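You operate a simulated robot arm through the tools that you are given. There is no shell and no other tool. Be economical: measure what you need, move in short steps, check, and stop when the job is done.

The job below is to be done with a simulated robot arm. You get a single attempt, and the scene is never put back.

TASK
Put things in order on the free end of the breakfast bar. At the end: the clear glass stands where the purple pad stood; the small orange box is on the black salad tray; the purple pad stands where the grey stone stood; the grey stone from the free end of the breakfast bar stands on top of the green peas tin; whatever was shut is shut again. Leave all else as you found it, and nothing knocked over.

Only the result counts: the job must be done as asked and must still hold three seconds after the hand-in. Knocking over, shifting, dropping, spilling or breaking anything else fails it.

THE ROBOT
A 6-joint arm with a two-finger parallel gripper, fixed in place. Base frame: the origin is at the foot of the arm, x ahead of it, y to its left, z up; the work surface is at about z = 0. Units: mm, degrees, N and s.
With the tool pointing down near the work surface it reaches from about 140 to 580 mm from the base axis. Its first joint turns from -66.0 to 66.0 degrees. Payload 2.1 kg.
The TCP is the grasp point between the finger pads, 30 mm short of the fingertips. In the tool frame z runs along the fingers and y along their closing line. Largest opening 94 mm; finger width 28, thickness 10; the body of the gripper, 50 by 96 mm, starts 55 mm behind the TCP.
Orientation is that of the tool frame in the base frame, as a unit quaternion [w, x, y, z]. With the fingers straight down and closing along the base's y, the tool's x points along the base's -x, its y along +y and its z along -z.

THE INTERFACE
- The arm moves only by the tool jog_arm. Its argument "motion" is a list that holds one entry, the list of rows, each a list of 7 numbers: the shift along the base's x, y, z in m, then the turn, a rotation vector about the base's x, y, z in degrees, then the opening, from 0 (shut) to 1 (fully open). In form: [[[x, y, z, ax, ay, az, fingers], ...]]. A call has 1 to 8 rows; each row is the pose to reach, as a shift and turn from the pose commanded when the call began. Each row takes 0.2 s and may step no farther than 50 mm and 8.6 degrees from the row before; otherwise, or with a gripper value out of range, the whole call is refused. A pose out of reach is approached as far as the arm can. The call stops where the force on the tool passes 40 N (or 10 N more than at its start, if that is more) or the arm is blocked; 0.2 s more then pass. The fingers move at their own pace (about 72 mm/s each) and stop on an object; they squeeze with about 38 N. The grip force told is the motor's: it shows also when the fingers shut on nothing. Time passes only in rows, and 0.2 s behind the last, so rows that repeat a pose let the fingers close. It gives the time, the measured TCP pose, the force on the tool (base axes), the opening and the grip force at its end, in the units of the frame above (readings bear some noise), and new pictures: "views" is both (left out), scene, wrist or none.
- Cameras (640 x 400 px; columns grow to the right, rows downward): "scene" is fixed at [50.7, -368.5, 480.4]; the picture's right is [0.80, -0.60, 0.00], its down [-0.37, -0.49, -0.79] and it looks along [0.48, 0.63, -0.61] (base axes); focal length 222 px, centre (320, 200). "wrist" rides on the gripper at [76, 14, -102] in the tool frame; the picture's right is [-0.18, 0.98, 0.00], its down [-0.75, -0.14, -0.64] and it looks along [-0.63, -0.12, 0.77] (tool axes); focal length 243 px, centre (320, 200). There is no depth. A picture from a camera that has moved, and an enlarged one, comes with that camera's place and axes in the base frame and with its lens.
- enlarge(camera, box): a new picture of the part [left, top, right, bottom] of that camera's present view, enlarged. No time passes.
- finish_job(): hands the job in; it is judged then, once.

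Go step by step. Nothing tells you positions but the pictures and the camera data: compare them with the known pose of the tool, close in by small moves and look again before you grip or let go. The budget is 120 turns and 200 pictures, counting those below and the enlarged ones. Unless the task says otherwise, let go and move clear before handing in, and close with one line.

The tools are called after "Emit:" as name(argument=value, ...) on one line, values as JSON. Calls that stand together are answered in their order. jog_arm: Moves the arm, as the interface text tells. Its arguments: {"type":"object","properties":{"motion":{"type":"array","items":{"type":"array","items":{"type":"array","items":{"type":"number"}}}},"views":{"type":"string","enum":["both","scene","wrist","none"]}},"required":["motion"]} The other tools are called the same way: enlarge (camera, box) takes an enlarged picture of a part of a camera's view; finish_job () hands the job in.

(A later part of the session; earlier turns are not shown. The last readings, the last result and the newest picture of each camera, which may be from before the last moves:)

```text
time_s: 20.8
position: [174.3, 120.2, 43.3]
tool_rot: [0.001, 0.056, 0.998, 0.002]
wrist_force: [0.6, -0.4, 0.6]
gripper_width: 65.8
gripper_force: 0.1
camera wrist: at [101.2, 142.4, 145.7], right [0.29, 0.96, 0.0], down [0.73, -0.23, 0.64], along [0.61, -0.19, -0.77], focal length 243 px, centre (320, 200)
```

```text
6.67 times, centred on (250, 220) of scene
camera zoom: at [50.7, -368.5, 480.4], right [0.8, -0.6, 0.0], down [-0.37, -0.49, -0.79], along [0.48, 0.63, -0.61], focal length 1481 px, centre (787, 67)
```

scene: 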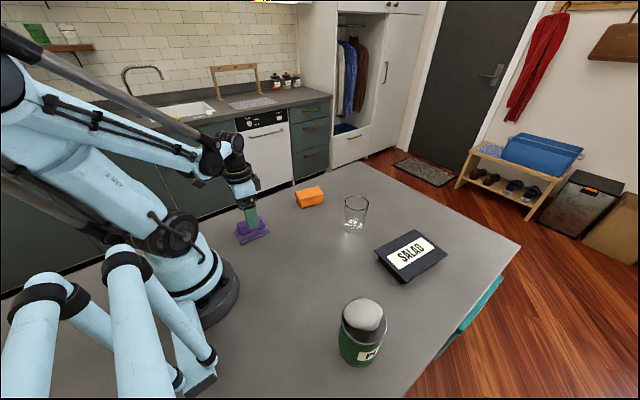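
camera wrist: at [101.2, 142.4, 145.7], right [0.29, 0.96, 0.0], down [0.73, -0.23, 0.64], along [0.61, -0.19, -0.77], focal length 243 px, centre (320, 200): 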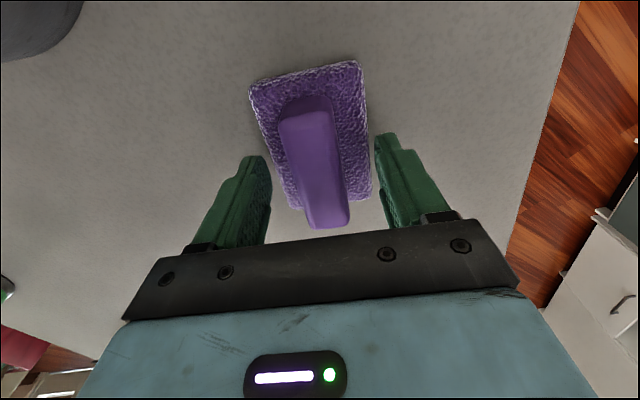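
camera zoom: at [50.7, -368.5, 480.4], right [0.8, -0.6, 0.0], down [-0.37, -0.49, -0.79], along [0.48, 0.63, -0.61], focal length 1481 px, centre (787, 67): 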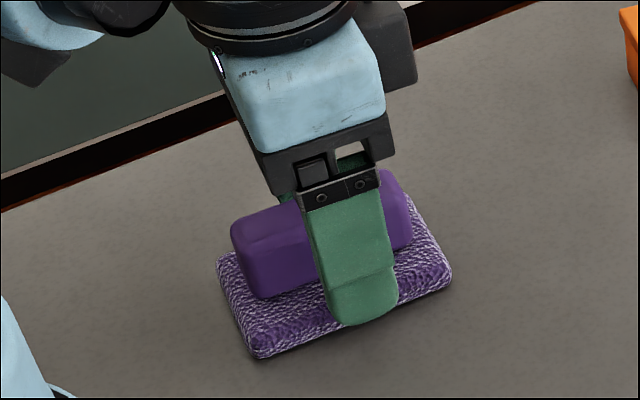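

The fingers straddle the handle with the tips just above the base. Closing and test-lifting slowly.

Emit:
jog_arm(motion=[[[0, 0, 0.001, 0, 0, 0, 0.4], [0, 0, 0.001, 0, 0, 0, 0], [0, 0, 0.001, 0, 0, 0, 0], [0, 0, 0.001, 0, 0, 0, 0], [0, 0, 0.005, 0, 0, 0, 0], [0, 0, 0.011, 0, 0, 0, 0], [0, 0, 0.02, 0, 0, 0, 0]]], views="wrist")

Emit:
enlarge(camera="scene", box=[220, 190, 280, 250])

```text
time_s: 22.4
position: [173.4, 119.8, 62.9]
tool_rot: [0.001, 0.056, 0.998, 0.001]
wrist_force: [-0.5, -0.8, -0.7]
gripper_width: 60.8
gripper_force: 37.7
camera wrist: at [101.1, 142.7, 165.1], right [0.29, 0.96, 0.0], down [0.73, -0.23, 0.64], along [0.61, -0.19, -0.77], focal length 243 px, centre (320, 200)
```

wrist: 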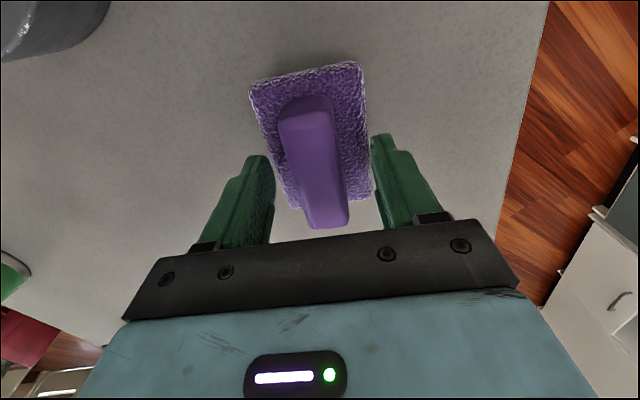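

```text
6.67 times, centred on (250, 220) of scene
camera zoom: at [50.7, -368.5, 480.4], right [0.8, -0.6, 0.0], down [-0.37, -0.49, -0.79], along [0.48, 0.63, -0.61], focal length 1481 px, centre (787, 67)
```

zoom: 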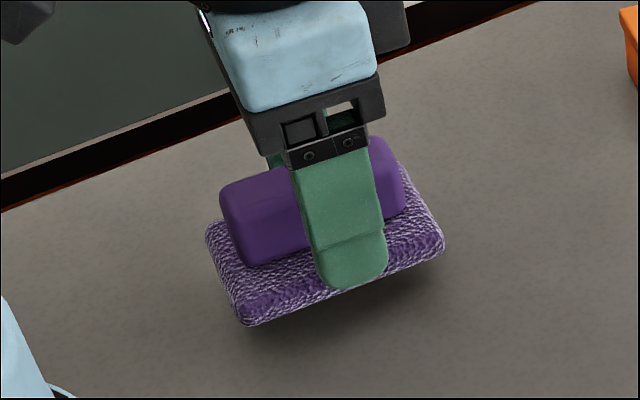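

The pad is held (the fingers bear on its full 61 mm width) and lifts level. Raising and carrying it to the stone's old place at (510, 59).

Emit:
jog_arm(motion=[[[0, 0, 0.015, 0, 0, 0, 0], [0, 0, 0.038, 0, 0, 0, 0], [0, 0, 0.063, 0, 0, 0, 0], [0, 0, 0.088, 0, 0, 0, 0], [0, 0, 0.108, 0, 0, 0, 0], [0.01, -0.002, 0.117, 0, 0, 0, 0], [0.03, -0.006, 0.117, 0, 0, 0, 0], [0.058, -0.01, 0.117, 0, 0, 0, 0]]], views="wrist")

Emit:
jog_arm(motion=[[[0.03, -0.006, 0, 0, 0, 0, 0], [0.065, -0.012, 0, 0, 0, 0, 0], [0.105, -0.019, 0, 0, 0, 0, 0], [0.145, -0.026, 0, 0, 0, 0, 0], [0.185, -0.033, 0, 0, 0, 0, 0], [0.225, -0.041, 0, 0, 0, 0, 0], [0.258, -0.047, 0, 0, 0, 0, 0], [0.279, -0.051, 0, 0, 0, 0, 0]]], views="both")

```text
time_s: 24.2
position: [230.2, 109.2, 178.2]
tool_rot: [0.001, 0.057, 0.998, 0.002]
wrist_force: [0.0, 0.8, -0.7]
gripper_width: 60.8
gripper_force: 38.7
camera wrist: at [158.6, 132.2, 280.8], right [0.29, 0.96, 0.0], down [0.73, -0.23, 0.64], along [0.61, -0.19, -0.77], focal length 243 px, centre (320, 200)
```

wrist: 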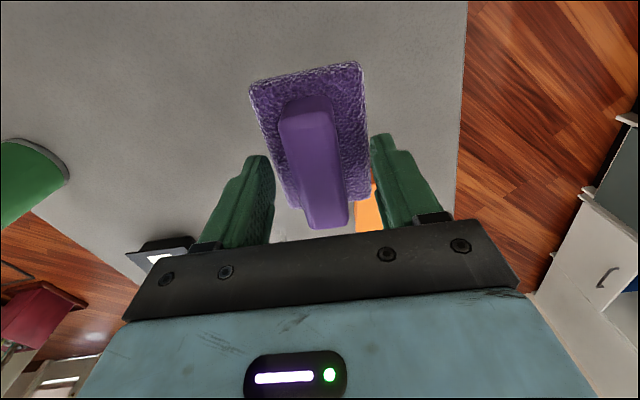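

```text
time_s: 26.0
position: [511.1, 56.5, 181.7]
tool_rot: [-0.001, 0.057, 0.998, 0.001]
wrist_force: [-0.5, 0.1, -0.8]
gripper_width: 61.0
gripper_force: 38.4
camera wrist: at [437.5, 80.4, 281.6], right [0.29, 0.96, 0.0], down [0.73, -0.23, 0.64], along [0.61, -0.19, -0.77], focal length 243 px, centre (320, 200)
```

scene: 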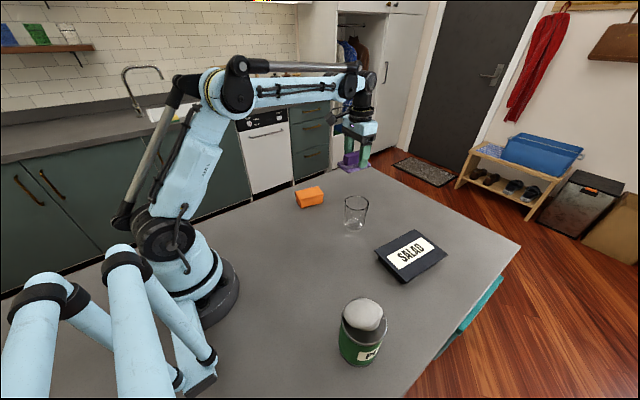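
wrist: 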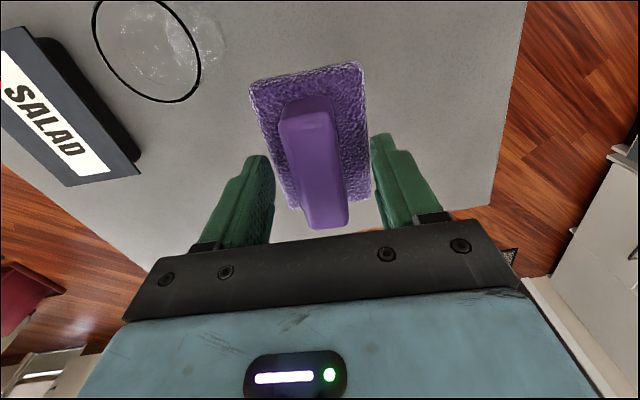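

Lowering it over the stone's old place.

Emit:
jog_arm(motion=[[[0, 0.0015, -0.025, 0, 0, 0, 0], [0.0005, 0.0015, -0.06, 0, 0, 0, 0], [0.0005, 0.0015, -0.095, 0, 0, 0, 0], [0.0005, 0.0015, -0.12, 0, 0, 0, 0], [0.0005, 0.0015, -0.131, 0, 0, 0, 0], [0.0005, 0.0015, -0.134, 0, 0, 0, 0]]], views="both")

Emit:
enlarge(camera="scene", box=[320, 160, 390, 240])

```text
time_s: 27.4
position: [510.7, 60.2, 46.0]
tool_rot: [0.0, 0.056, 0.998, 0.002]
wrist_force: [0.2, -0.8, -0.5]
gripper_width: 61.1
gripper_force: 38.0
camera wrist: at [437.8, 83.8, 147.9], right [0.29, 0.96, 0.0], down [0.73, -0.23, 0.64], along [0.61, -0.19, -0.77], focal length 243 px, centre (320, 200)
```

scene: 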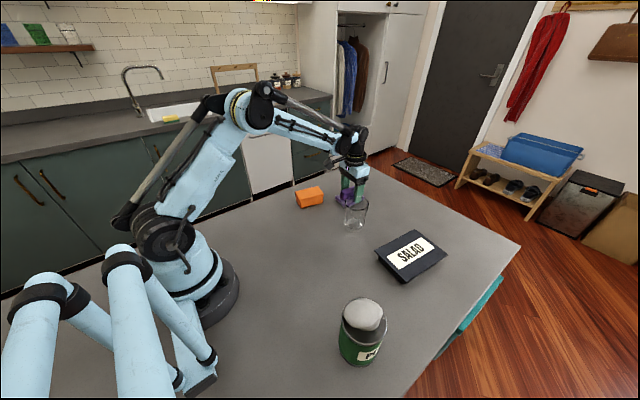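
wrist: 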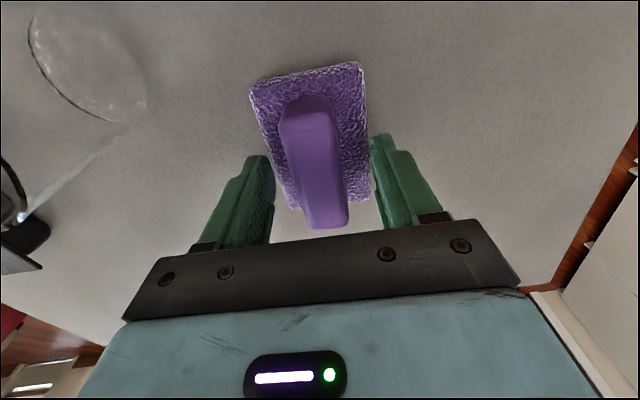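

```text
5.00 times, centred on (355, 200) of scene
camera zoom: at [50.7, -368.5, 480.4], right [0.8, -0.6, 0.0], down [-0.37, -0.49, -0.79], along [0.48, 0.63, -0.61], focal length 1111 px, centre (145, 200)
```

zoom: 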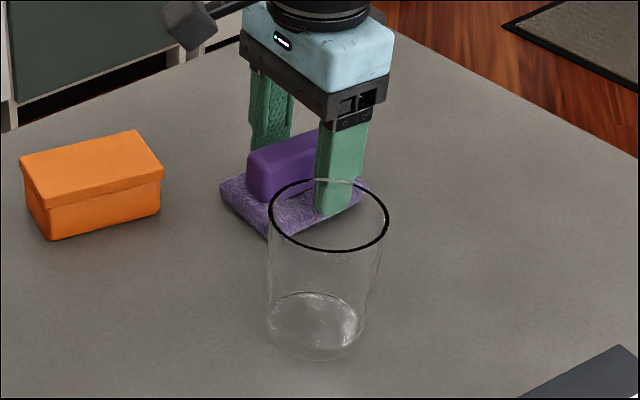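

Emit:
jog_arm(motion=[[[0, 0, -0.001, 0, 0, 0, 0], [0, 0, -0.0018, 0, 0, 0, 0]]], views="none")

```text
time_s: 28.0
position: [510.5, 59.7, 44.1]
tool_rot: [-0.001, 0.057, 0.998, 0.001]
wrist_force: [0.4, 0.1, -0.7]
gripper_width: 61.0
gripper_force: 38.2
```

Not touching yet, judging by the force. One more millimetre.

Emit:
jog_arm(motion=[[[0, 0, -0.001, 0, 0, 0, 0]]], views="none")

```text
time_s: 28.4
position: [511.5, 60.6, 43.6]
tool_rot: [0.0, 0.056, 0.998, 0.0]
wrist_force: [-1.1, 1.6, 7.2]
gripper_width: 61.0
gripper_force: 37.4
```

Contact at 7 N. Releasing and rising.

Emit:
jog_arm(motion=[[[0, 0, 0, 0, 0, 0, 0.72], [0, 0, 0, 0, 0, 0, 0.78], [0, 0, 0.01, 0, 0, 0, 0.78], [0, 0, 0.04, 0, 0, 0, 0.78], [0, 0, 0.09, 0, 0, 0, 0.9], [0, 0, 0.14, 0, 0, 0, 1]]], views="both")

Emit:
enlarge(camera="scene", box=[320, 160, 390, 240])

Emit:
enlarge(camera="wrist", box=[60, 0, 400, 200])

```text
time_s: 29.8
position: [508.8, 60.7, 182.8]
tool_rot: [0.001, 0.057, 0.998, 0.001]
wrist_force: [-0.1, 0.4, 0.2]
gripper_width: 93.9
gripper_force: 0.0
camera wrist: at [437.2, 83.7, 285.3], right [0.29, 0.96, 0.0], down [0.73, -0.23, 0.64], along [0.61, -0.19, -0.77], focal length 243 px, centre (320, 200)
```

scene: 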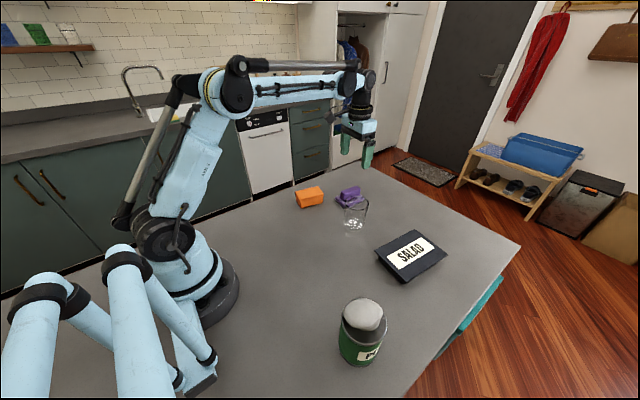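
wrist: 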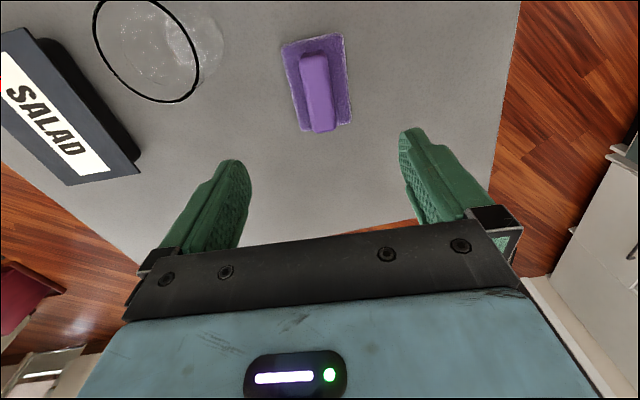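

```text
5.00 times, centred on (355, 200) of scene
camera zoom: at [50.7, -368.5, 480.4], right [0.8, -0.6, 0.0], down [-0.37, -0.49, -0.79], along [0.48, 0.63, -0.61], focal length 1111 px, centre (145, 200)
```

zoom: 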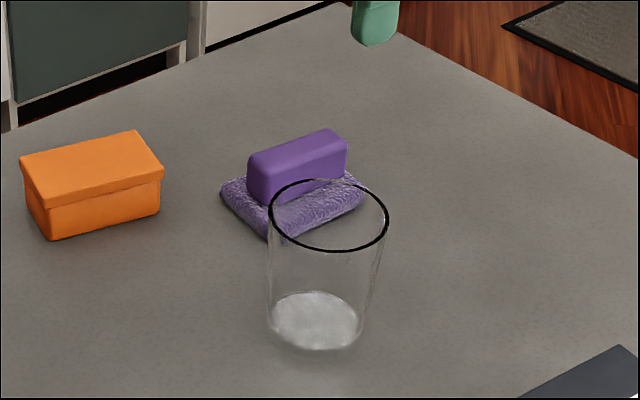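

```text
1.88 times, centred on (230, 100) of wrist
camera zoom: at [437.2, 83.7, 285.3], right [0.29, 0.96, 0.0], down [0.73, -0.23, 0.64], along [0.61, -0.19, -0.77], focal length 457 px, centre (489, 388)
```

zoom: 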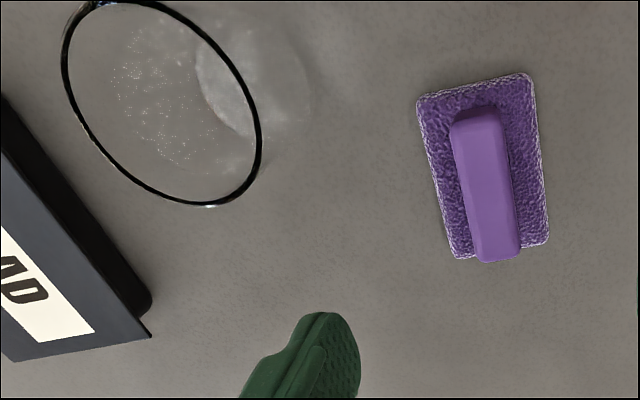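

The pad stands at the stone's place. Next is the glass: moving above it to locate it precisely.

Emit:
jog_arm(motion=[[[-0.025, -0.032, 0, 0, 0, 0, 1], [-0.05, -0.065, 0, 0, 0, 0, 1], [-0.076, -0.098, 0, 0, 0, 0, 1]]], views="both")

Emit:
enlarge(camera="wrist", box=[200, 0, 440, 180])

Emit:
enlarge(camera="scene", box=[330, 170, 390, 240])

```text
time_s: 30.6
position: [434.5, -37.1, 183.4]
tool_rot: [0.0, 0.057, 0.998, 0.001]
wrist_force: [0.5, -0.7, 0.4]
gripper_width: 94.0
gripper_force: 0.1
camera wrist: at [361.8, -14.1, 285.3], right [0.29, 0.96, 0.0], down [0.73, -0.23, 0.64], along [0.61, -0.19, -0.77], focal length 243 px, centre (320, 200)
```

scene: 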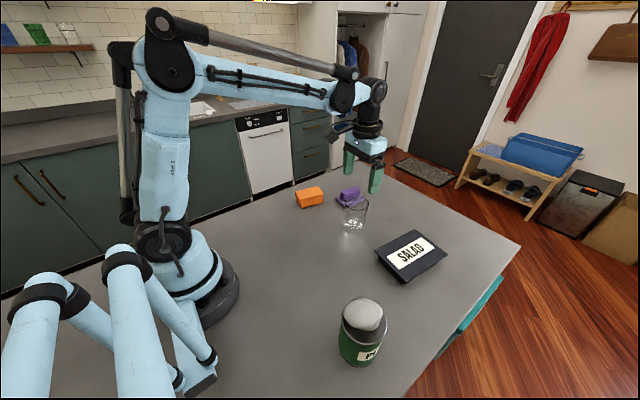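
wrist: 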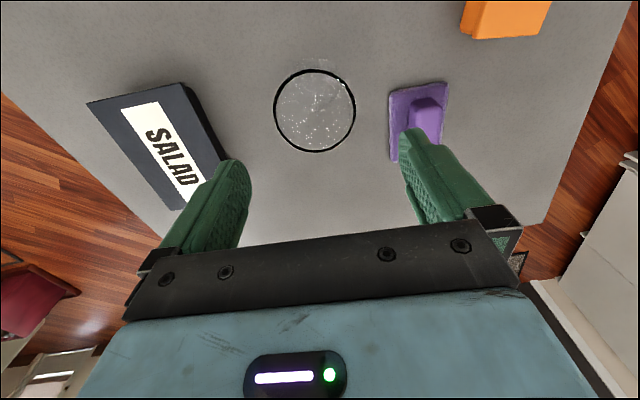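

```text
2.22 times, centred on (320, 90) of wrist
camera zoom: at [361.8, -14.1, 285.3], right [0.29, 0.96, 0.0], down [0.73, -0.23, 0.64], along [0.61, -0.19, -0.77], focal length 539 px, centre (320, 444)
```

zoom: 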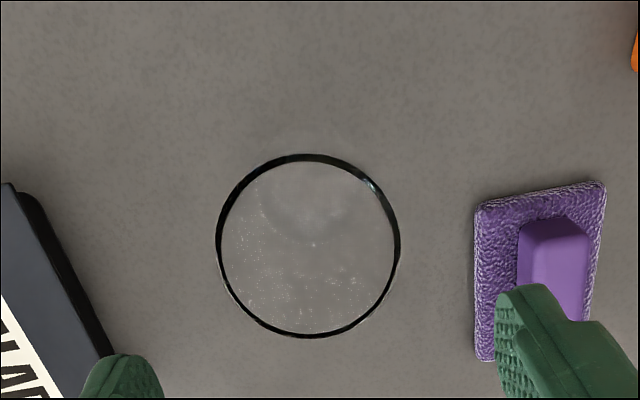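

```text
5.71 times, centred on (360, 205) of scene
camera zoom: at [50.7, -368.4, 480.4], right [0.8, -0.6, 0.0], down [-0.37, -0.49, -0.79], along [0.48, 0.63, -0.61], focal length 1270 px, centre (91, 171)
```

zoom: 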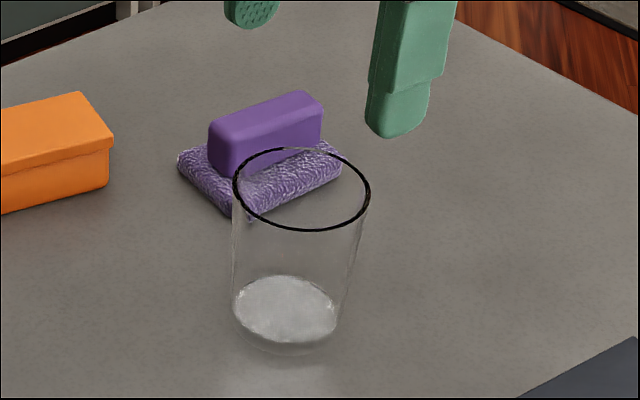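

The glass rim centre is at about (430, -40). Adjusting and descending to just above the rim to verify.

Emit:
jog_arm(motion=[[[-0.002, -0.002, -0.03, 0, 0, 0, 1], [-0.003, -0.0025, -0.055, 0, 0, 0, 1], [-0.003, -0.0025, -0.063, 0, 0, 0, 1]]], views="both")

Emit:
enlarge(camera="wrist", box=[200, 60, 440, 240])

Emit:
enlarge(camera="scene", box=[330, 170, 390, 240])

```text
time_s: 31.4
position: [431.2, -39.7, 120.7]
tool_rot: [0.001, 0.057, 0.998, 0.001]
wrist_force: [-0.4, -0.8, 0.3]
gripper_width: 94.0
gripper_force: 0.0
camera wrist: at [359.0, -16.1, 222.4], right [0.29, 0.96, 0.0], down [0.73, -0.23, 0.64], along [0.61, -0.19, -0.77], focal length 243 px, centre (320, 200)
```

scene: 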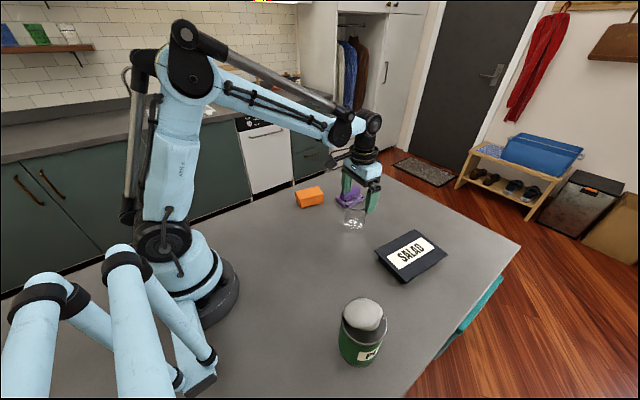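
wrist: 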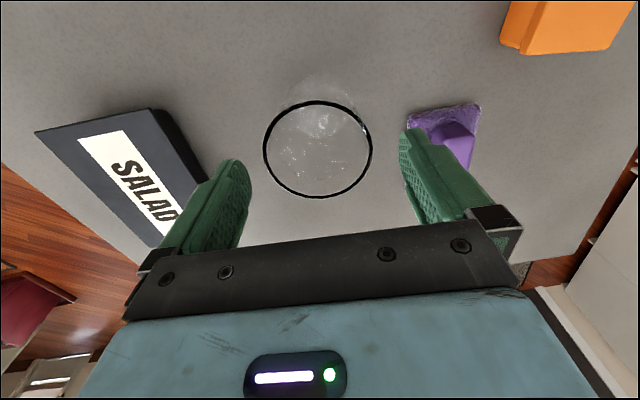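

```text
2.22 times, centred on (320, 150) of wrist
camera zoom: at [359.0, -16.1, 222.4], right [0.29, 0.96, 0.0], down [0.73, -0.23, 0.64], along [0.61, -0.19, -0.77], focal length 539 px, centre (320, 311)
```

zoom: 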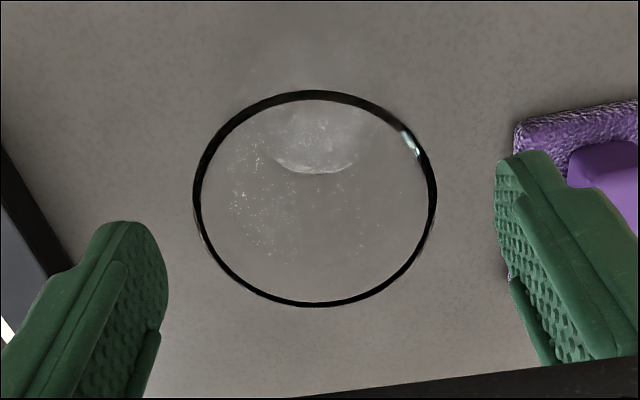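

```text
5.71 times, centred on (360, 205) of scene
camera zoom: at [50.7, -368.5, 480.4], right [0.8, -0.6, 0.0], down [-0.37, -0.49, -0.79], along [0.48, 0.63, -0.61], focal length 1270 px, centre (91, 171)
```

zoom: 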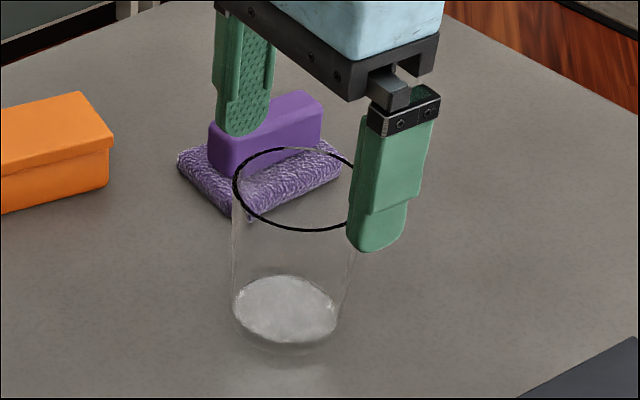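

Well centred. Descending around the glass to z≈50.

Emit:
jog_arm(motion=[[[-0.001, 0, -0.02, 0, 0, 0, 1], [-0.0015, 0.0005, -0.04, 0, 0, 0, 1], [-0.0015, 0.0005, -0.06, 0, 0, 0, 1], [-0.0015, 0.0005, -0.07, 0, 0, 0, 1]]], views="both")

Emit:
enlarge(camera="scene", box=[330, 170, 390, 240])

```text
time_s: 32.4
position: [429.9, -38.0, 51.2]
tool_rot: [0.0, 0.056, 0.998, 0.002]
wrist_force: [0.0, 0.7, 0.1]
gripper_width: 94.0
gripper_force: 0.1
camera wrist: at [357.8, -15.7, 153.5], right [0.29, 0.96, 0.0], down [0.73, -0.23, 0.64], along [0.61, -0.19, -0.77], focal length 243 px, centre (320, 200)
```

scene: 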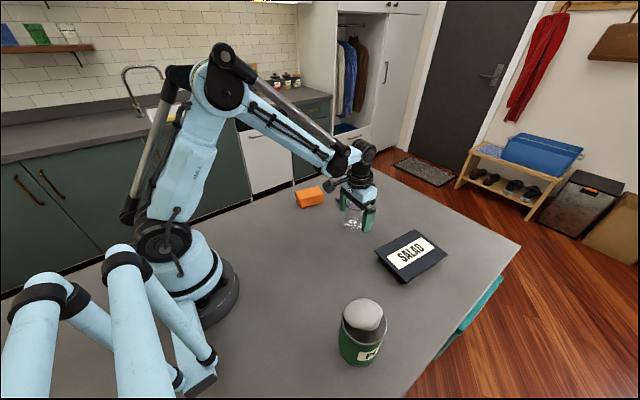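
wrist: 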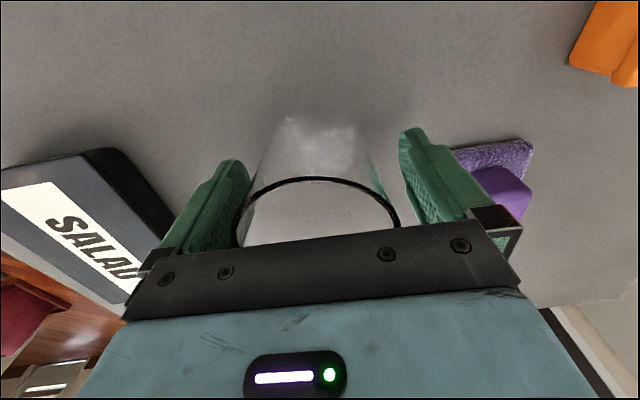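

```text
5.71 times, centred on (360, 205) of scene
camera zoom: at [50.7, -368.5, 480.4], right [0.8, -0.6, 0.0], down [-0.37, -0.49, -0.79], along [0.48, 0.63, -0.61], focal length 1270 px, centre (91, 171)
```

zoom: 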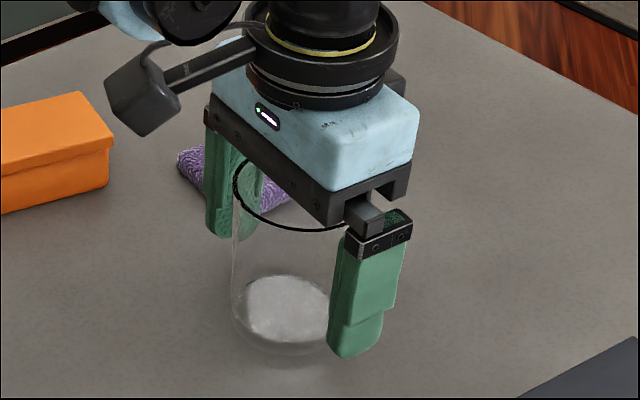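

Fingers flank the glass. Closing gently.

Emit:
jog_arm(motion=[[[0, 0, 0, 0, 0, 0, 0.85], [0, 0, 0, 0, 0, 0, 0.75], [0, 0, 0, 0, 0, 0, 0.5], [0, 0, 0, 0, 0, 0, 0], [0, 0, 0, 0, 0, 0, 0]]], views="wrist")

```text
time_s: 33.6
position: [430.2, -39.5, 51.8]
tool_rot: [0.001, 0.057, 0.998, 0.001]
wrist_force: [0.2, -0.1, -0.3]
gripper_width: 68.6
gripper_force: 38.5
camera wrist: at [357.7, -15.7, 153.7], right [0.29, 0.96, 0.0], down [0.73, -0.23, 0.64], along [0.61, -0.19, -0.77], focal length 243 px, centre (320, 200)
```

wrist: 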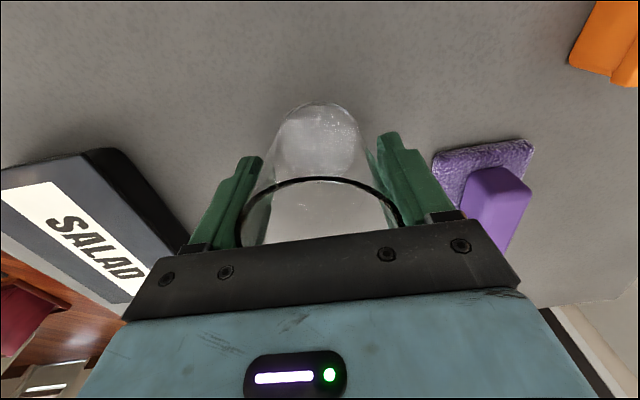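

Gripped at 68.6 mm. Test-lifting slowly.

Emit:
jog_arm(motion=[[[0, 0, 0.004, 0, 0, 0, 0], [0, 0, 0.01, 0, 0, 0, 0], [0, 0, 0.02, 0, 0, 0, 0], [0, 0, 0.025, 0, 0, 0, 0]]], views="wrist")

Emit:
enlarge(camera="scene", box=[330, 170, 390, 240])

```text
time_s: 34.6
position: [428.7, -37.4, 76.1]
tool_rot: [0.0, 0.057, 0.998, 0.001]
wrist_force: [0.6, -0.5, -1.1]
gripper_width: 68.4
gripper_force: 37.6
camera wrist: at [357.2, -15.5, 177.7], right [0.29, 0.96, 0.0], down [0.73, -0.23, 0.64], along [0.61, -0.19, -0.77], focal length 243 px, centre (320, 200)
```

wrist: 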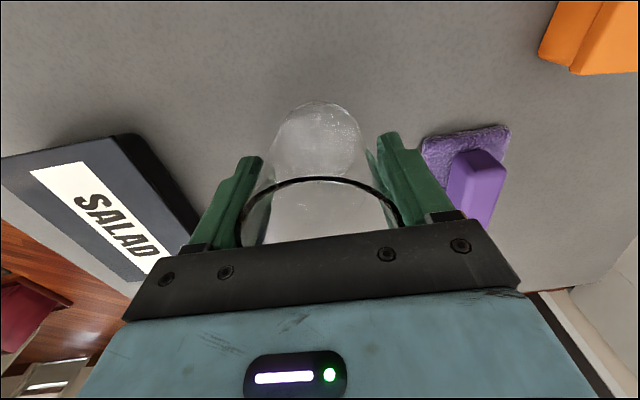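

```text
5.71 times, centred on (360, 205) of scene
camera zoom: at [50.7, -368.5, 480.4], right [0.8, -0.6, 0.0], down [-0.37, -0.49, -0.79], along [0.48, 0.63, -0.61], focal length 1270 px, centre (91, 171)
```

zoom: 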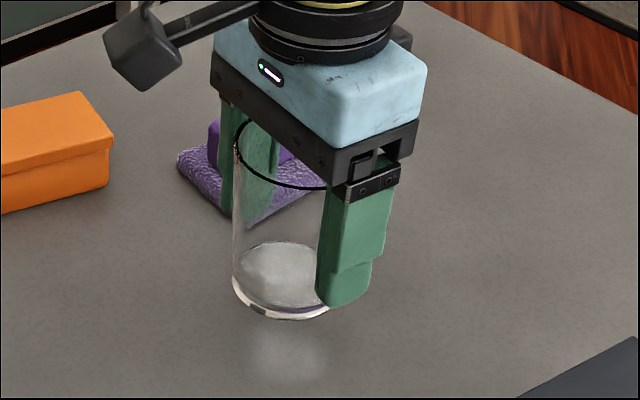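

The glass hangs upright in the grip. Raising it and carrying it gently to the pad's old place (172, 120).

Emit:
jog_arm(motion=[[[0, 0, 0.015, 0, 0, 0, 0], [0, 0, 0.035, 0, 0, 0, 0], [0, 0, 0.055, 0, 0, 0, 0], [-0.01, 0.006, 0.068, 0, 0, 0, 0], [-0.028, 0.017, 0.073, 0, 0, 0, 0], [-0.052, 0.032, 0.073, 0, 0, 0, 0], [-0.078, 0.048, 0.073, 0, 0, 0, 0], [-0.1, 0.062, 0.073, 0, 0, 0, 0]]], views="wrist")

Emit:
jog_arm(motion=[[[-0.02, 0.0125, 0, 0, 0, 0, 0], [-0.044, 0.027, 0, 0, 0, 0, 0], [-0.068, 0.042, 0, 0, 0, 0, 0], [-0.092, 0.057, 0, 0, 0, 0, 0], [-0.114, 0.07, 0, 0, 0, 0, 0], [-0.134, 0.083, 0, 0, 0, 0, 0], [-0.149, 0.092, 0, 0, 0, 0, 0], [-0.1565, 0.0966, 0, 0, 0, 0, 0]]], views="both")

```text
time_s: 36.4
position: [329.4, 21.0, 147.8]
tool_rot: [0.0, 0.057, 0.998, 0.0]
wrist_force: [-0.2, 0.1, -1.1]
gripper_width: 68.4
gripper_force: 37.3
camera wrist: at [256.3, 45.1, 250.0], right [0.29, 0.96, 0.0], down [0.73, -0.23, 0.64], along [0.61, -0.19, -0.77], focal length 243 px, centre (320, 200)
```

wrist: 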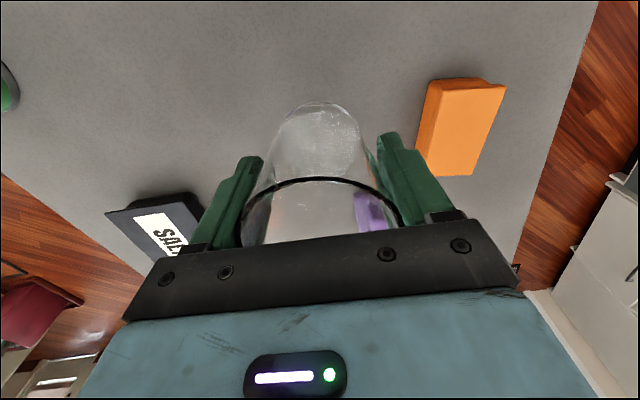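

```text
time_s: 38.2
position: [173.9, 119.4, 147.7]
tool_rot: [0.001, 0.057, 0.998, 0.0]
wrist_force: [0.0, 0.2, -1.6]
gripper_width: 68.7
gripper_force: 37.9
camera wrist: at [101.0, 143.0, 250.0], right [0.29, 0.96, 0.0], down [0.73, -0.23, 0.64], along [0.61, -0.19, -0.77], focal length 243 px, centre (320, 200)
```

scene: 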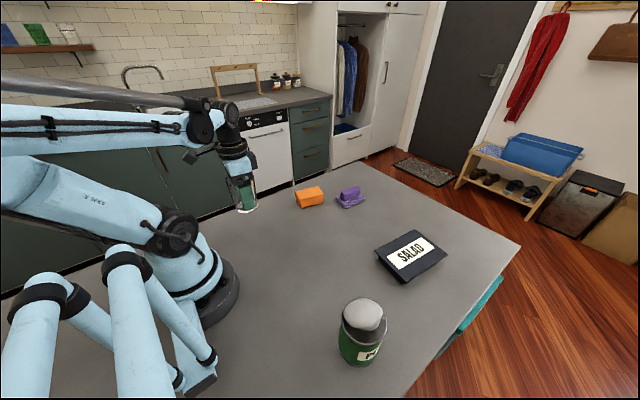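
wrist: 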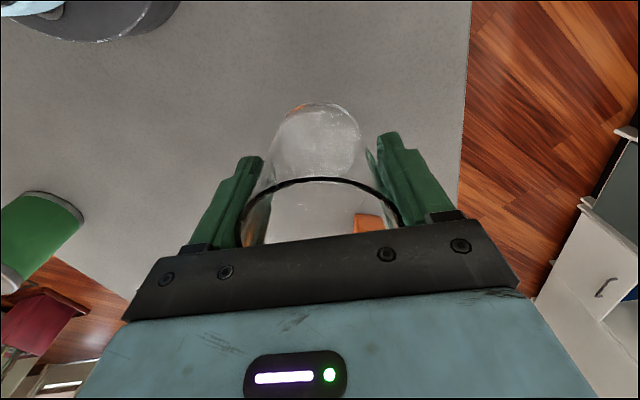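

Over the pad's old place. Lowering to a couple of millimetres above the counter.

Emit:
jog_arm(motion=[[[0, 0, -0.02, 0, 0, 0, 0], [0, 0, -0.045, 0, 0, 0, 0], [0, 0, -0.07, 0, 0, 0, 0], [0, 0, -0.086, 0, 0, 0, 0], [0, 0, -0.093, 0, 0, 0, 0]]], views="both")

Emit:
enlarge(camera="scene", box=[220, 180, 290, 250])

```text
time_s: 39.4
position: [174.4, 119.5, 54.8]
tool_rot: [0.001, 0.058, 0.998, 0.0]
wrist_force: [0.6, -1.4, -1.3]
gripper_width: 68.8
gripper_force: 37.7
camera wrist: at [101.3, 143.2, 157.6], right [0.29, 0.96, 0.0], down [0.73, -0.23, 0.64], along [0.61, -0.19, -0.77], focal length 243 px, centre (320, 200)
```

scene: 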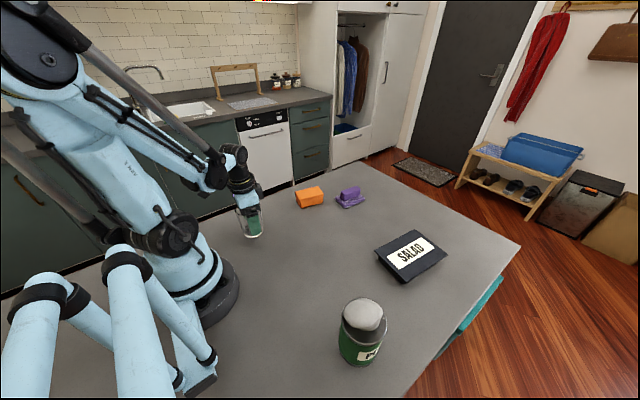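
wrist: 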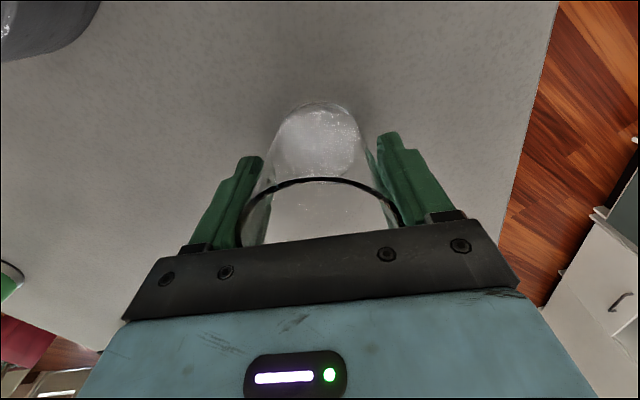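

```text
5.71 times, centred on (255, 215) of scene
camera zoom: at [50.7, -368.5, 480.4], right [0.8, -0.6, 0.0], down [-0.37, -0.49, -0.79], along [0.48, 0.63, -0.61], focal length 1270 px, centre (691, 114)
```

zoom: 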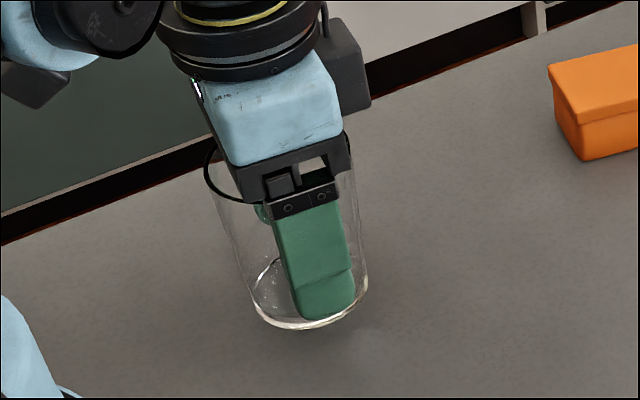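

Emit:
jog_arm(motion=[[[-0.001, 0, -0.0015, 0, 0, 0, 0], [-0.001, 0, -0.0025, 0, 0, 0, 0]]], views="none")

Emit:
jog_arm(motion=[[[0, 0, -0.001, 0, 0, 0, 0]]], views="none")

```text
time_s: 40.0
position: [173.3, 120.3, 52.7]
tool_rot: [0.0, 0.056, 0.998, 0.001]
wrist_force: [0.4, -0.1, -1.6]
gripper_width: 68.7
gripper_force: 37.8
```

```text
time_s: 40.4
position: [173.6, 119.4, 52.9]
tool_rot: [0.001, 0.057, 0.998, 0.001]
wrist_force: [-0.7, -0.3, -1.0]
gripper_width: 68.8
gripper_force: 38.0
```

Still carrying the weight. Continuing by 1 mm.

Emit:
jog_arm(motion=[[[0, 0, -0.001, 0, 0, 0, 0]]], views="none")

```text
time_s: 40.8
position: [172.1, 120.5, 51.6]
tool_rot: [0.0, 0.056, 0.998, 0.001]
wrist_force: [-0.4, -1.3, 5.8]
gripper_width: 68.7
gripper_force: 38.3
```

Contact at 6 N. Opening gently and rising straight up.

Emit:
jog_arm(motion=[[[0, 0, 0, 0, 0, 0, 0.76], [0, 0, 0, 0, 0, 0, 0.85], [0, 0, 0, 0, 0, 0, 1], [0, 0, 0, 0, 0, 0, 1]]], views="wrist")

```text
time_s: 41.8
position: [172.3, 120.1, 51.3]
tool_rot: [0.0, 0.057, 0.998, 0.0]
wrist_force: [0.3, -0.3, 0.8]
gripper_width: 94.0
gripper_force: 0.0
camera wrist: at [100.1, 143.1, 153.4], right [0.29, 0.96, 0.0], down [0.73, -0.23, 0.64], along [0.61, -0.19, -0.77], focal length 243 px, centre (320, 200)
```

wrist: 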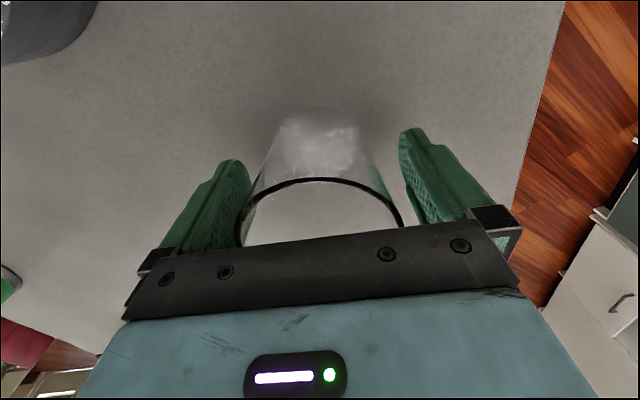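

Glass released upright. Rising, then heading to the orange box.

Emit:
jog_arm(motion=[[[0, 0, 0.02, 0, 0, 0, 1], [0, 0, 0.06, 0, 0, 0, 1], [0, 0, 0.105, 0, 0, 0, 1], [0.03, 0.004, 0.115, 0, 0, -2, 1], [0.075, 0.008, 0.115, 0, 0, -4, 1], [0.12, 0.012, 0.115, 0, 0, -6, 1], [0.165, 0.018, 0.115, 0, 0, -8, 1], [0.21, 0.023, 0.115, 0, 0, -8.5, 1]]], views="both")

Emit:
enlarge(camera="wrist", box=[200, 0, 440, 180])

Emit:
enlarge(camera="scene", box=[220, 170, 380, 270])

```text
time_s: 43.6
position: [383.0, 143.3, 162.7]
tool_rot: [0.0, 0.13, 0.991, 0.001]
wrist_force: [0.1, 0.2, 0.6]
gripper_width: 94.0
gripper_force: 0.0
camera wrist: at [314.1, 176.6, 265.2], right [0.43, 0.9, 0.0], down [0.69, -0.33, 0.64], along [0.58, -0.28, -0.77], focal length 243 px, centre (320, 200)
```

scene: 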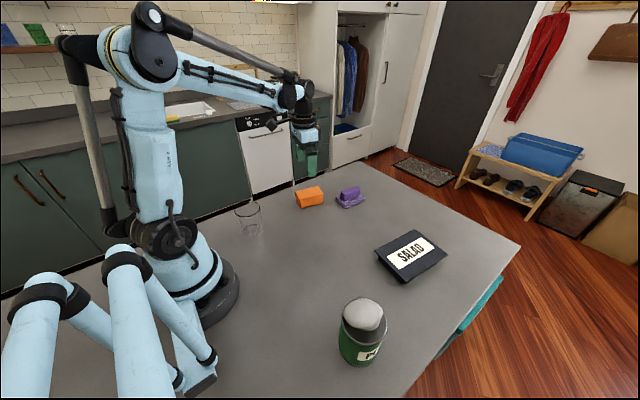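
wrist: 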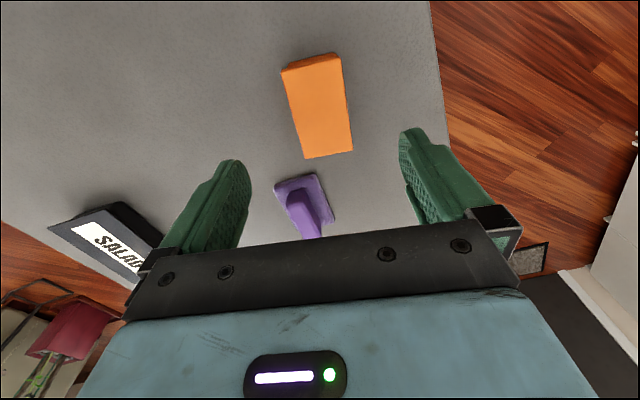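

```text
2.22 times, centred on (320, 90) of wrist
camera zoom: at [314.1, 176.6, 265.2], right [0.43, 0.9, 0.0], down [0.69, -0.33, 0.64], along [0.58, -0.28, -0.77], focal length 539 px, centre (320, 444)
```

zoom: 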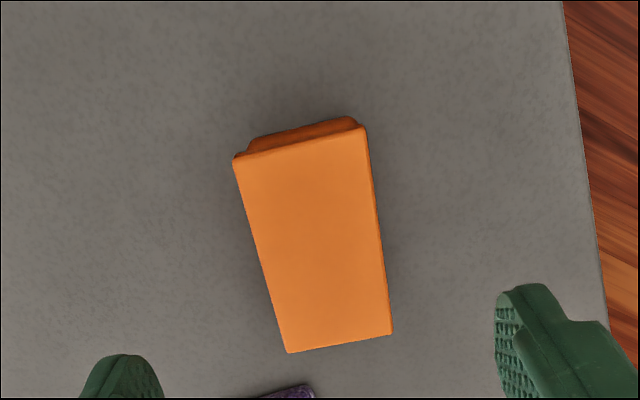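

```text
4.00 times, centred on (300, 220) of scene
camera zoom: at [50.7, -368.5, 480.4], right [0.8, -0.6, 0.0], down [-0.37, -0.49, -0.79], along [0.48, 0.63, -0.61], focal length 889 px, centre (400, 120)
```

zoom: 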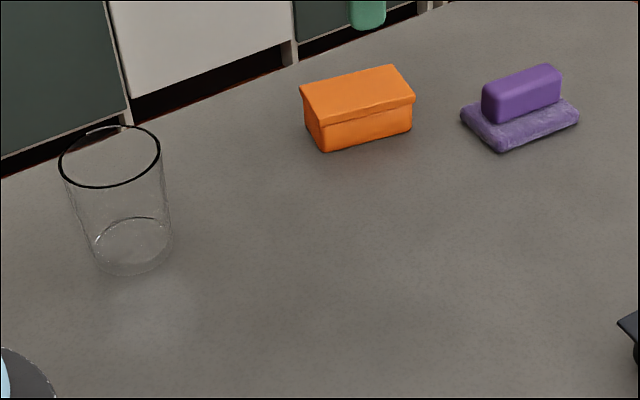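

The glass and pad positions look right. The box is centred at about (393.5, 139) at -14°, so I'll shift and go down to grip it across its width.

Emit:
jog_arm(motion=[[[0.0105, -0.004, -0.03, 0, 0, 0.5, 1], [0.0105, -0.004, -0.06, 0, 0, 0.5, 1], [0.0105, -0.004, -0.08, 0, 0, 0.5, 1]]], views="wrist")

Emit:
enlarge(camera="wrist", box=[200, 40, 440, 220])

```text
time_s: 44.4
position: [393.6, 138.8, 83.0]
tool_rot: [0.0, 0.126, 0.992, 0.001]
wrist_force: [-0.2, 0.5, -0.1]
gripper_width: 93.9
gripper_force: 0.1
camera wrist: at [325.7, 171.8, 185.6], right [0.42, 0.91, 0.0], down [0.69, -0.33, 0.64], along [0.58, -0.27, -0.77], focal length 243 px, centre (320, 200)
```

wrist: 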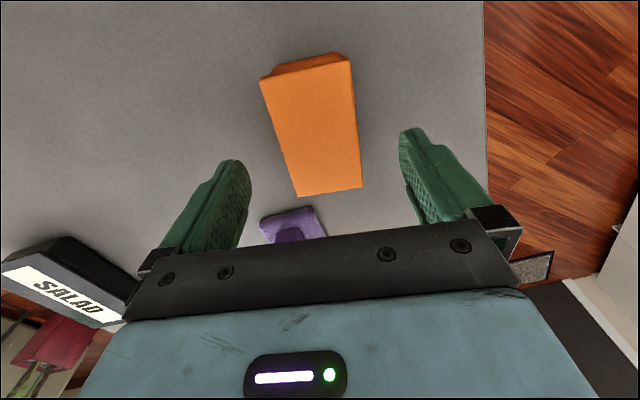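

```text
2.22 times, centred on (320, 130) of wrist
camera zoom: at [325.7, 171.8, 185.6], right [0.42, 0.91, 0.0], down [0.69, -0.33, 0.64], along [0.58, -0.27, -0.77], focal length 539 px, centre (320, 356)
```

zoom: 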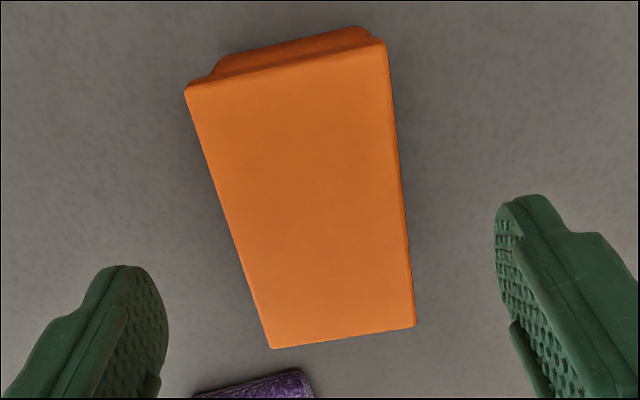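

Centred. Descending to z=36, closing, and test-lifting.

Emit:
jog_arm(motion=[[[0, 0, -0.025, 0, 0, 0, 1], [0, 0, -0.046, 0, 0, 0, 1], [0, 0, -0.046, 0, 0, 0, 0.7], [0, 0, -0.046, 0, 0, 0, 0], [0, 0, -0.046, 0, 0, 0, 0], [0, 0, -0.046, 0, 0, 0, 0], [0, 0, -0.04, 0, 0, 0, 0], [0, 0, -0.03, 0, 0, 0, 0]]], views="wrist")

Emit:
enlarge(camera="scene", box=[280, 160, 350, 230])

```text
time_s: 46.2
position: [393.4, 138.4, 55.6]
tool_rot: [0.0, 0.126, 0.992, 0.001]
wrist_force: [0.1, 0.1, -0.5]
gripper_width: 52.8
gripper_force: 38.0
camera wrist: at [323.9, 171.6, 156.9], right [0.42, 0.91, 0.0], down [0.69, -0.33, 0.64], along [0.58, -0.27, -0.77], focal length 243 px, centre (320, 200)
```

wrist: 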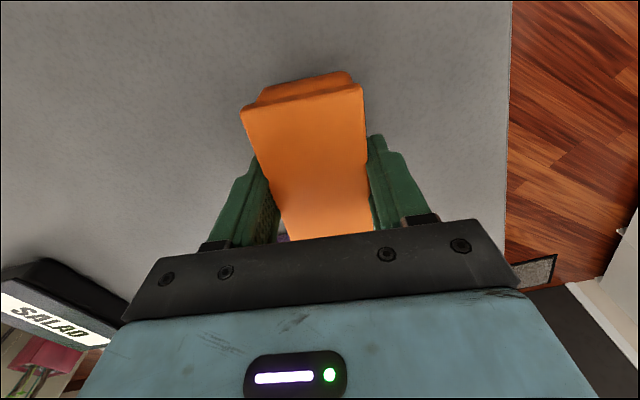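

```text
5.71 times, centred on (315, 195) of scene
camera zoom: at [50.7, -368.5, 480.4], right [0.8, -0.6, 0.0], down [-0.37, -0.49, -0.79], along [0.48, 0.63, -0.61], focal length 1270 px, centre (349, 229)
```

zoom: 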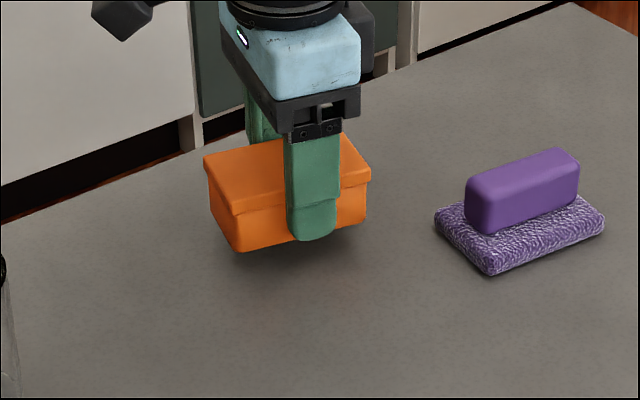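

The box is held whole. Raising and carrying it over to the tray.

Emit:
jog_arm(motion=[[[0, 0, 0.02, 0, 0, 0, 0], [0, 0, 0.045, 0, 0, 0, 0], [0, 0, 0.07, 0, 0, 0, 0], [0.003, -0.015, 0.09, 0, 0, 0, 0], [0.009, -0.045, 0.095, 0, 0, 0, 0], [0.017, -0.085, 0.095, 0, 0, 0, 0], [0.025, -0.125, 0.095, 0, 0, 0, 0], [0.032, -0.16, 0.095, 0, 0, 0, 0]]], views="none")

Emit:
jog_arm(motion=[[[0.006, -0.03, 0, 0, 0, 0, 0], [0.013, -0.065, 0, 0, 0, 0, 0], [0.02, -0.1, 0, 0, 0, 0, 0], [0.027, -0.135, 0, 0, 0, 0, 0], [0.033, -0.165, 0, 0, 0, 0, 0], [0.037, -0.185, 0, 0, 0, 0, 0], [0.038, -0.192, 0, 0, 0, 0, 0]]], views="both")

Emit:
enlarge(camera="scene", box=[350, 190, 470, 300])

```text
time_s: 48.0
position: [427.3, -24.3, 151.3]
tool_rot: [0.0, 0.126, 0.992, 0.001]
wrist_force: [-0.6, -0.6, 0.1]
gripper_width: 53.0
gripper_force: 38.0
```

```text
time_s: 49.6
position: [464.4, -213.6, 151.0]
tool_rot: [0.0, 0.127, 0.992, 0.001]
wrist_force: [-0.3, 0.0, -0.4]
gripper_width: 53.3
gripper_force: 37.6
camera wrist: at [395.8, -179.7, 253.8], right [0.42, 0.91, 0.0], down [0.69, -0.33, 0.64], along [0.58, -0.27, -0.77], focal length 243 px, centre (320, 200)
```

scene: 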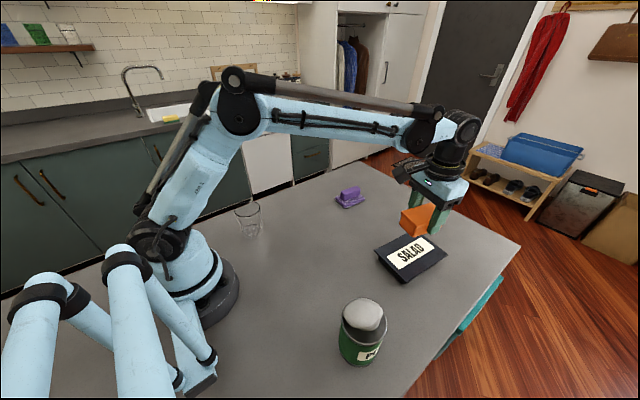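
wrist: 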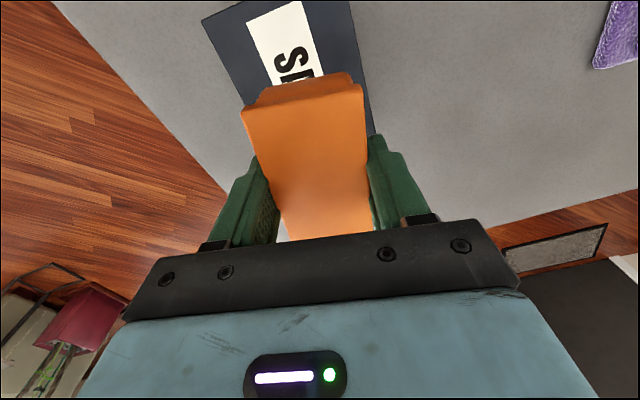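

```text
3.64 times, centred on (410, 245) of scene
camera zoom: at [50.7, -368.5, 480.4], right [0.8, -0.6, 0.0], down [-0.37, -0.49, -0.79], along [0.48, 0.63, -0.61], focal length 808 px, centre (-7, 36)
```

zoom: 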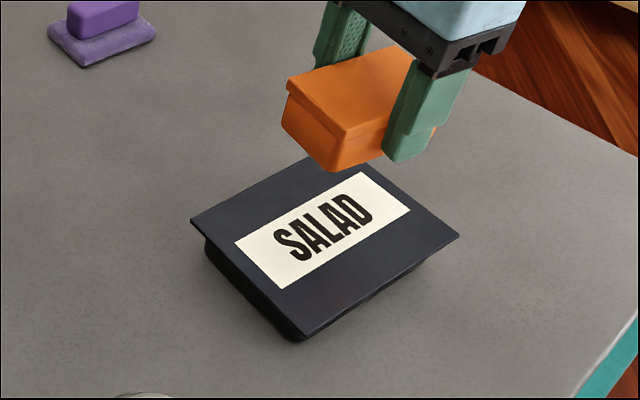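

The tray's centre is at about (460, -215). Adjusting and descending partway.

Emit:
jog_arm(motion=[[[-0.003, -0.001, -0.02, 0, 0, 0, 0], [-0.004, -0.0015, -0.045, 0, 0, 0, 0], [-0.004, -0.0015, -0.065, 0, 0, 0, 0], [-0.004, -0.0015, -0.072, 0, 0, 0, 0]]], views="wrist")

Emit:
enlarge(camera="scene", box=[350, 190, 470, 300])

```text
time_s: 50.6
position: [460.0, -215.6, 78.7]
tool_rot: [0.001, 0.127, 0.992, 0.0]
wrist_force: [-0.5, 0.0, 0.5]
gripper_width: 53.1
gripper_force: 37.8
camera wrist: at [390.6, -182.5, 180.8], right [0.42, 0.91, 0.0], down [0.69, -0.33, 0.64], along [0.58, -0.27, -0.77], focal length 243 px, centre (320, 200)
```

wrist: 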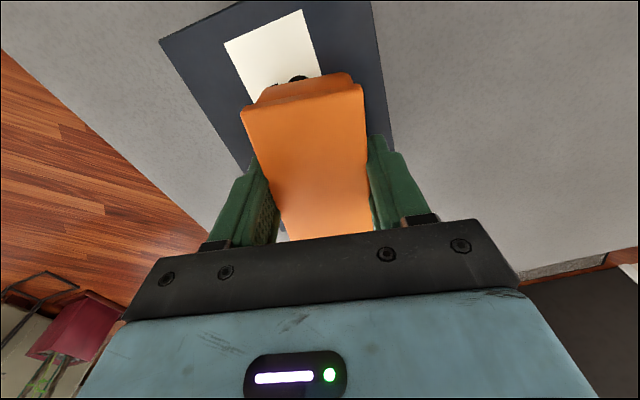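

```text
3.64 times, centred on (410, 245) of scene
camera zoom: at [50.7, -368.5, 480.4], right [0.8, -0.6, 0.0], down [-0.37, -0.49, -0.79], along [0.48, 0.63, -0.61], focal length 808 px, centre (-7, 36)
```

zoom: 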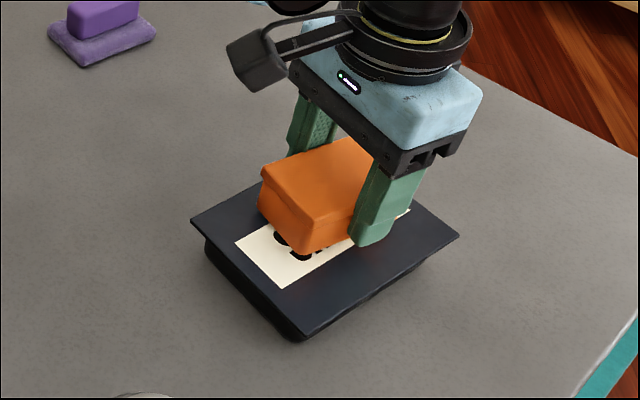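

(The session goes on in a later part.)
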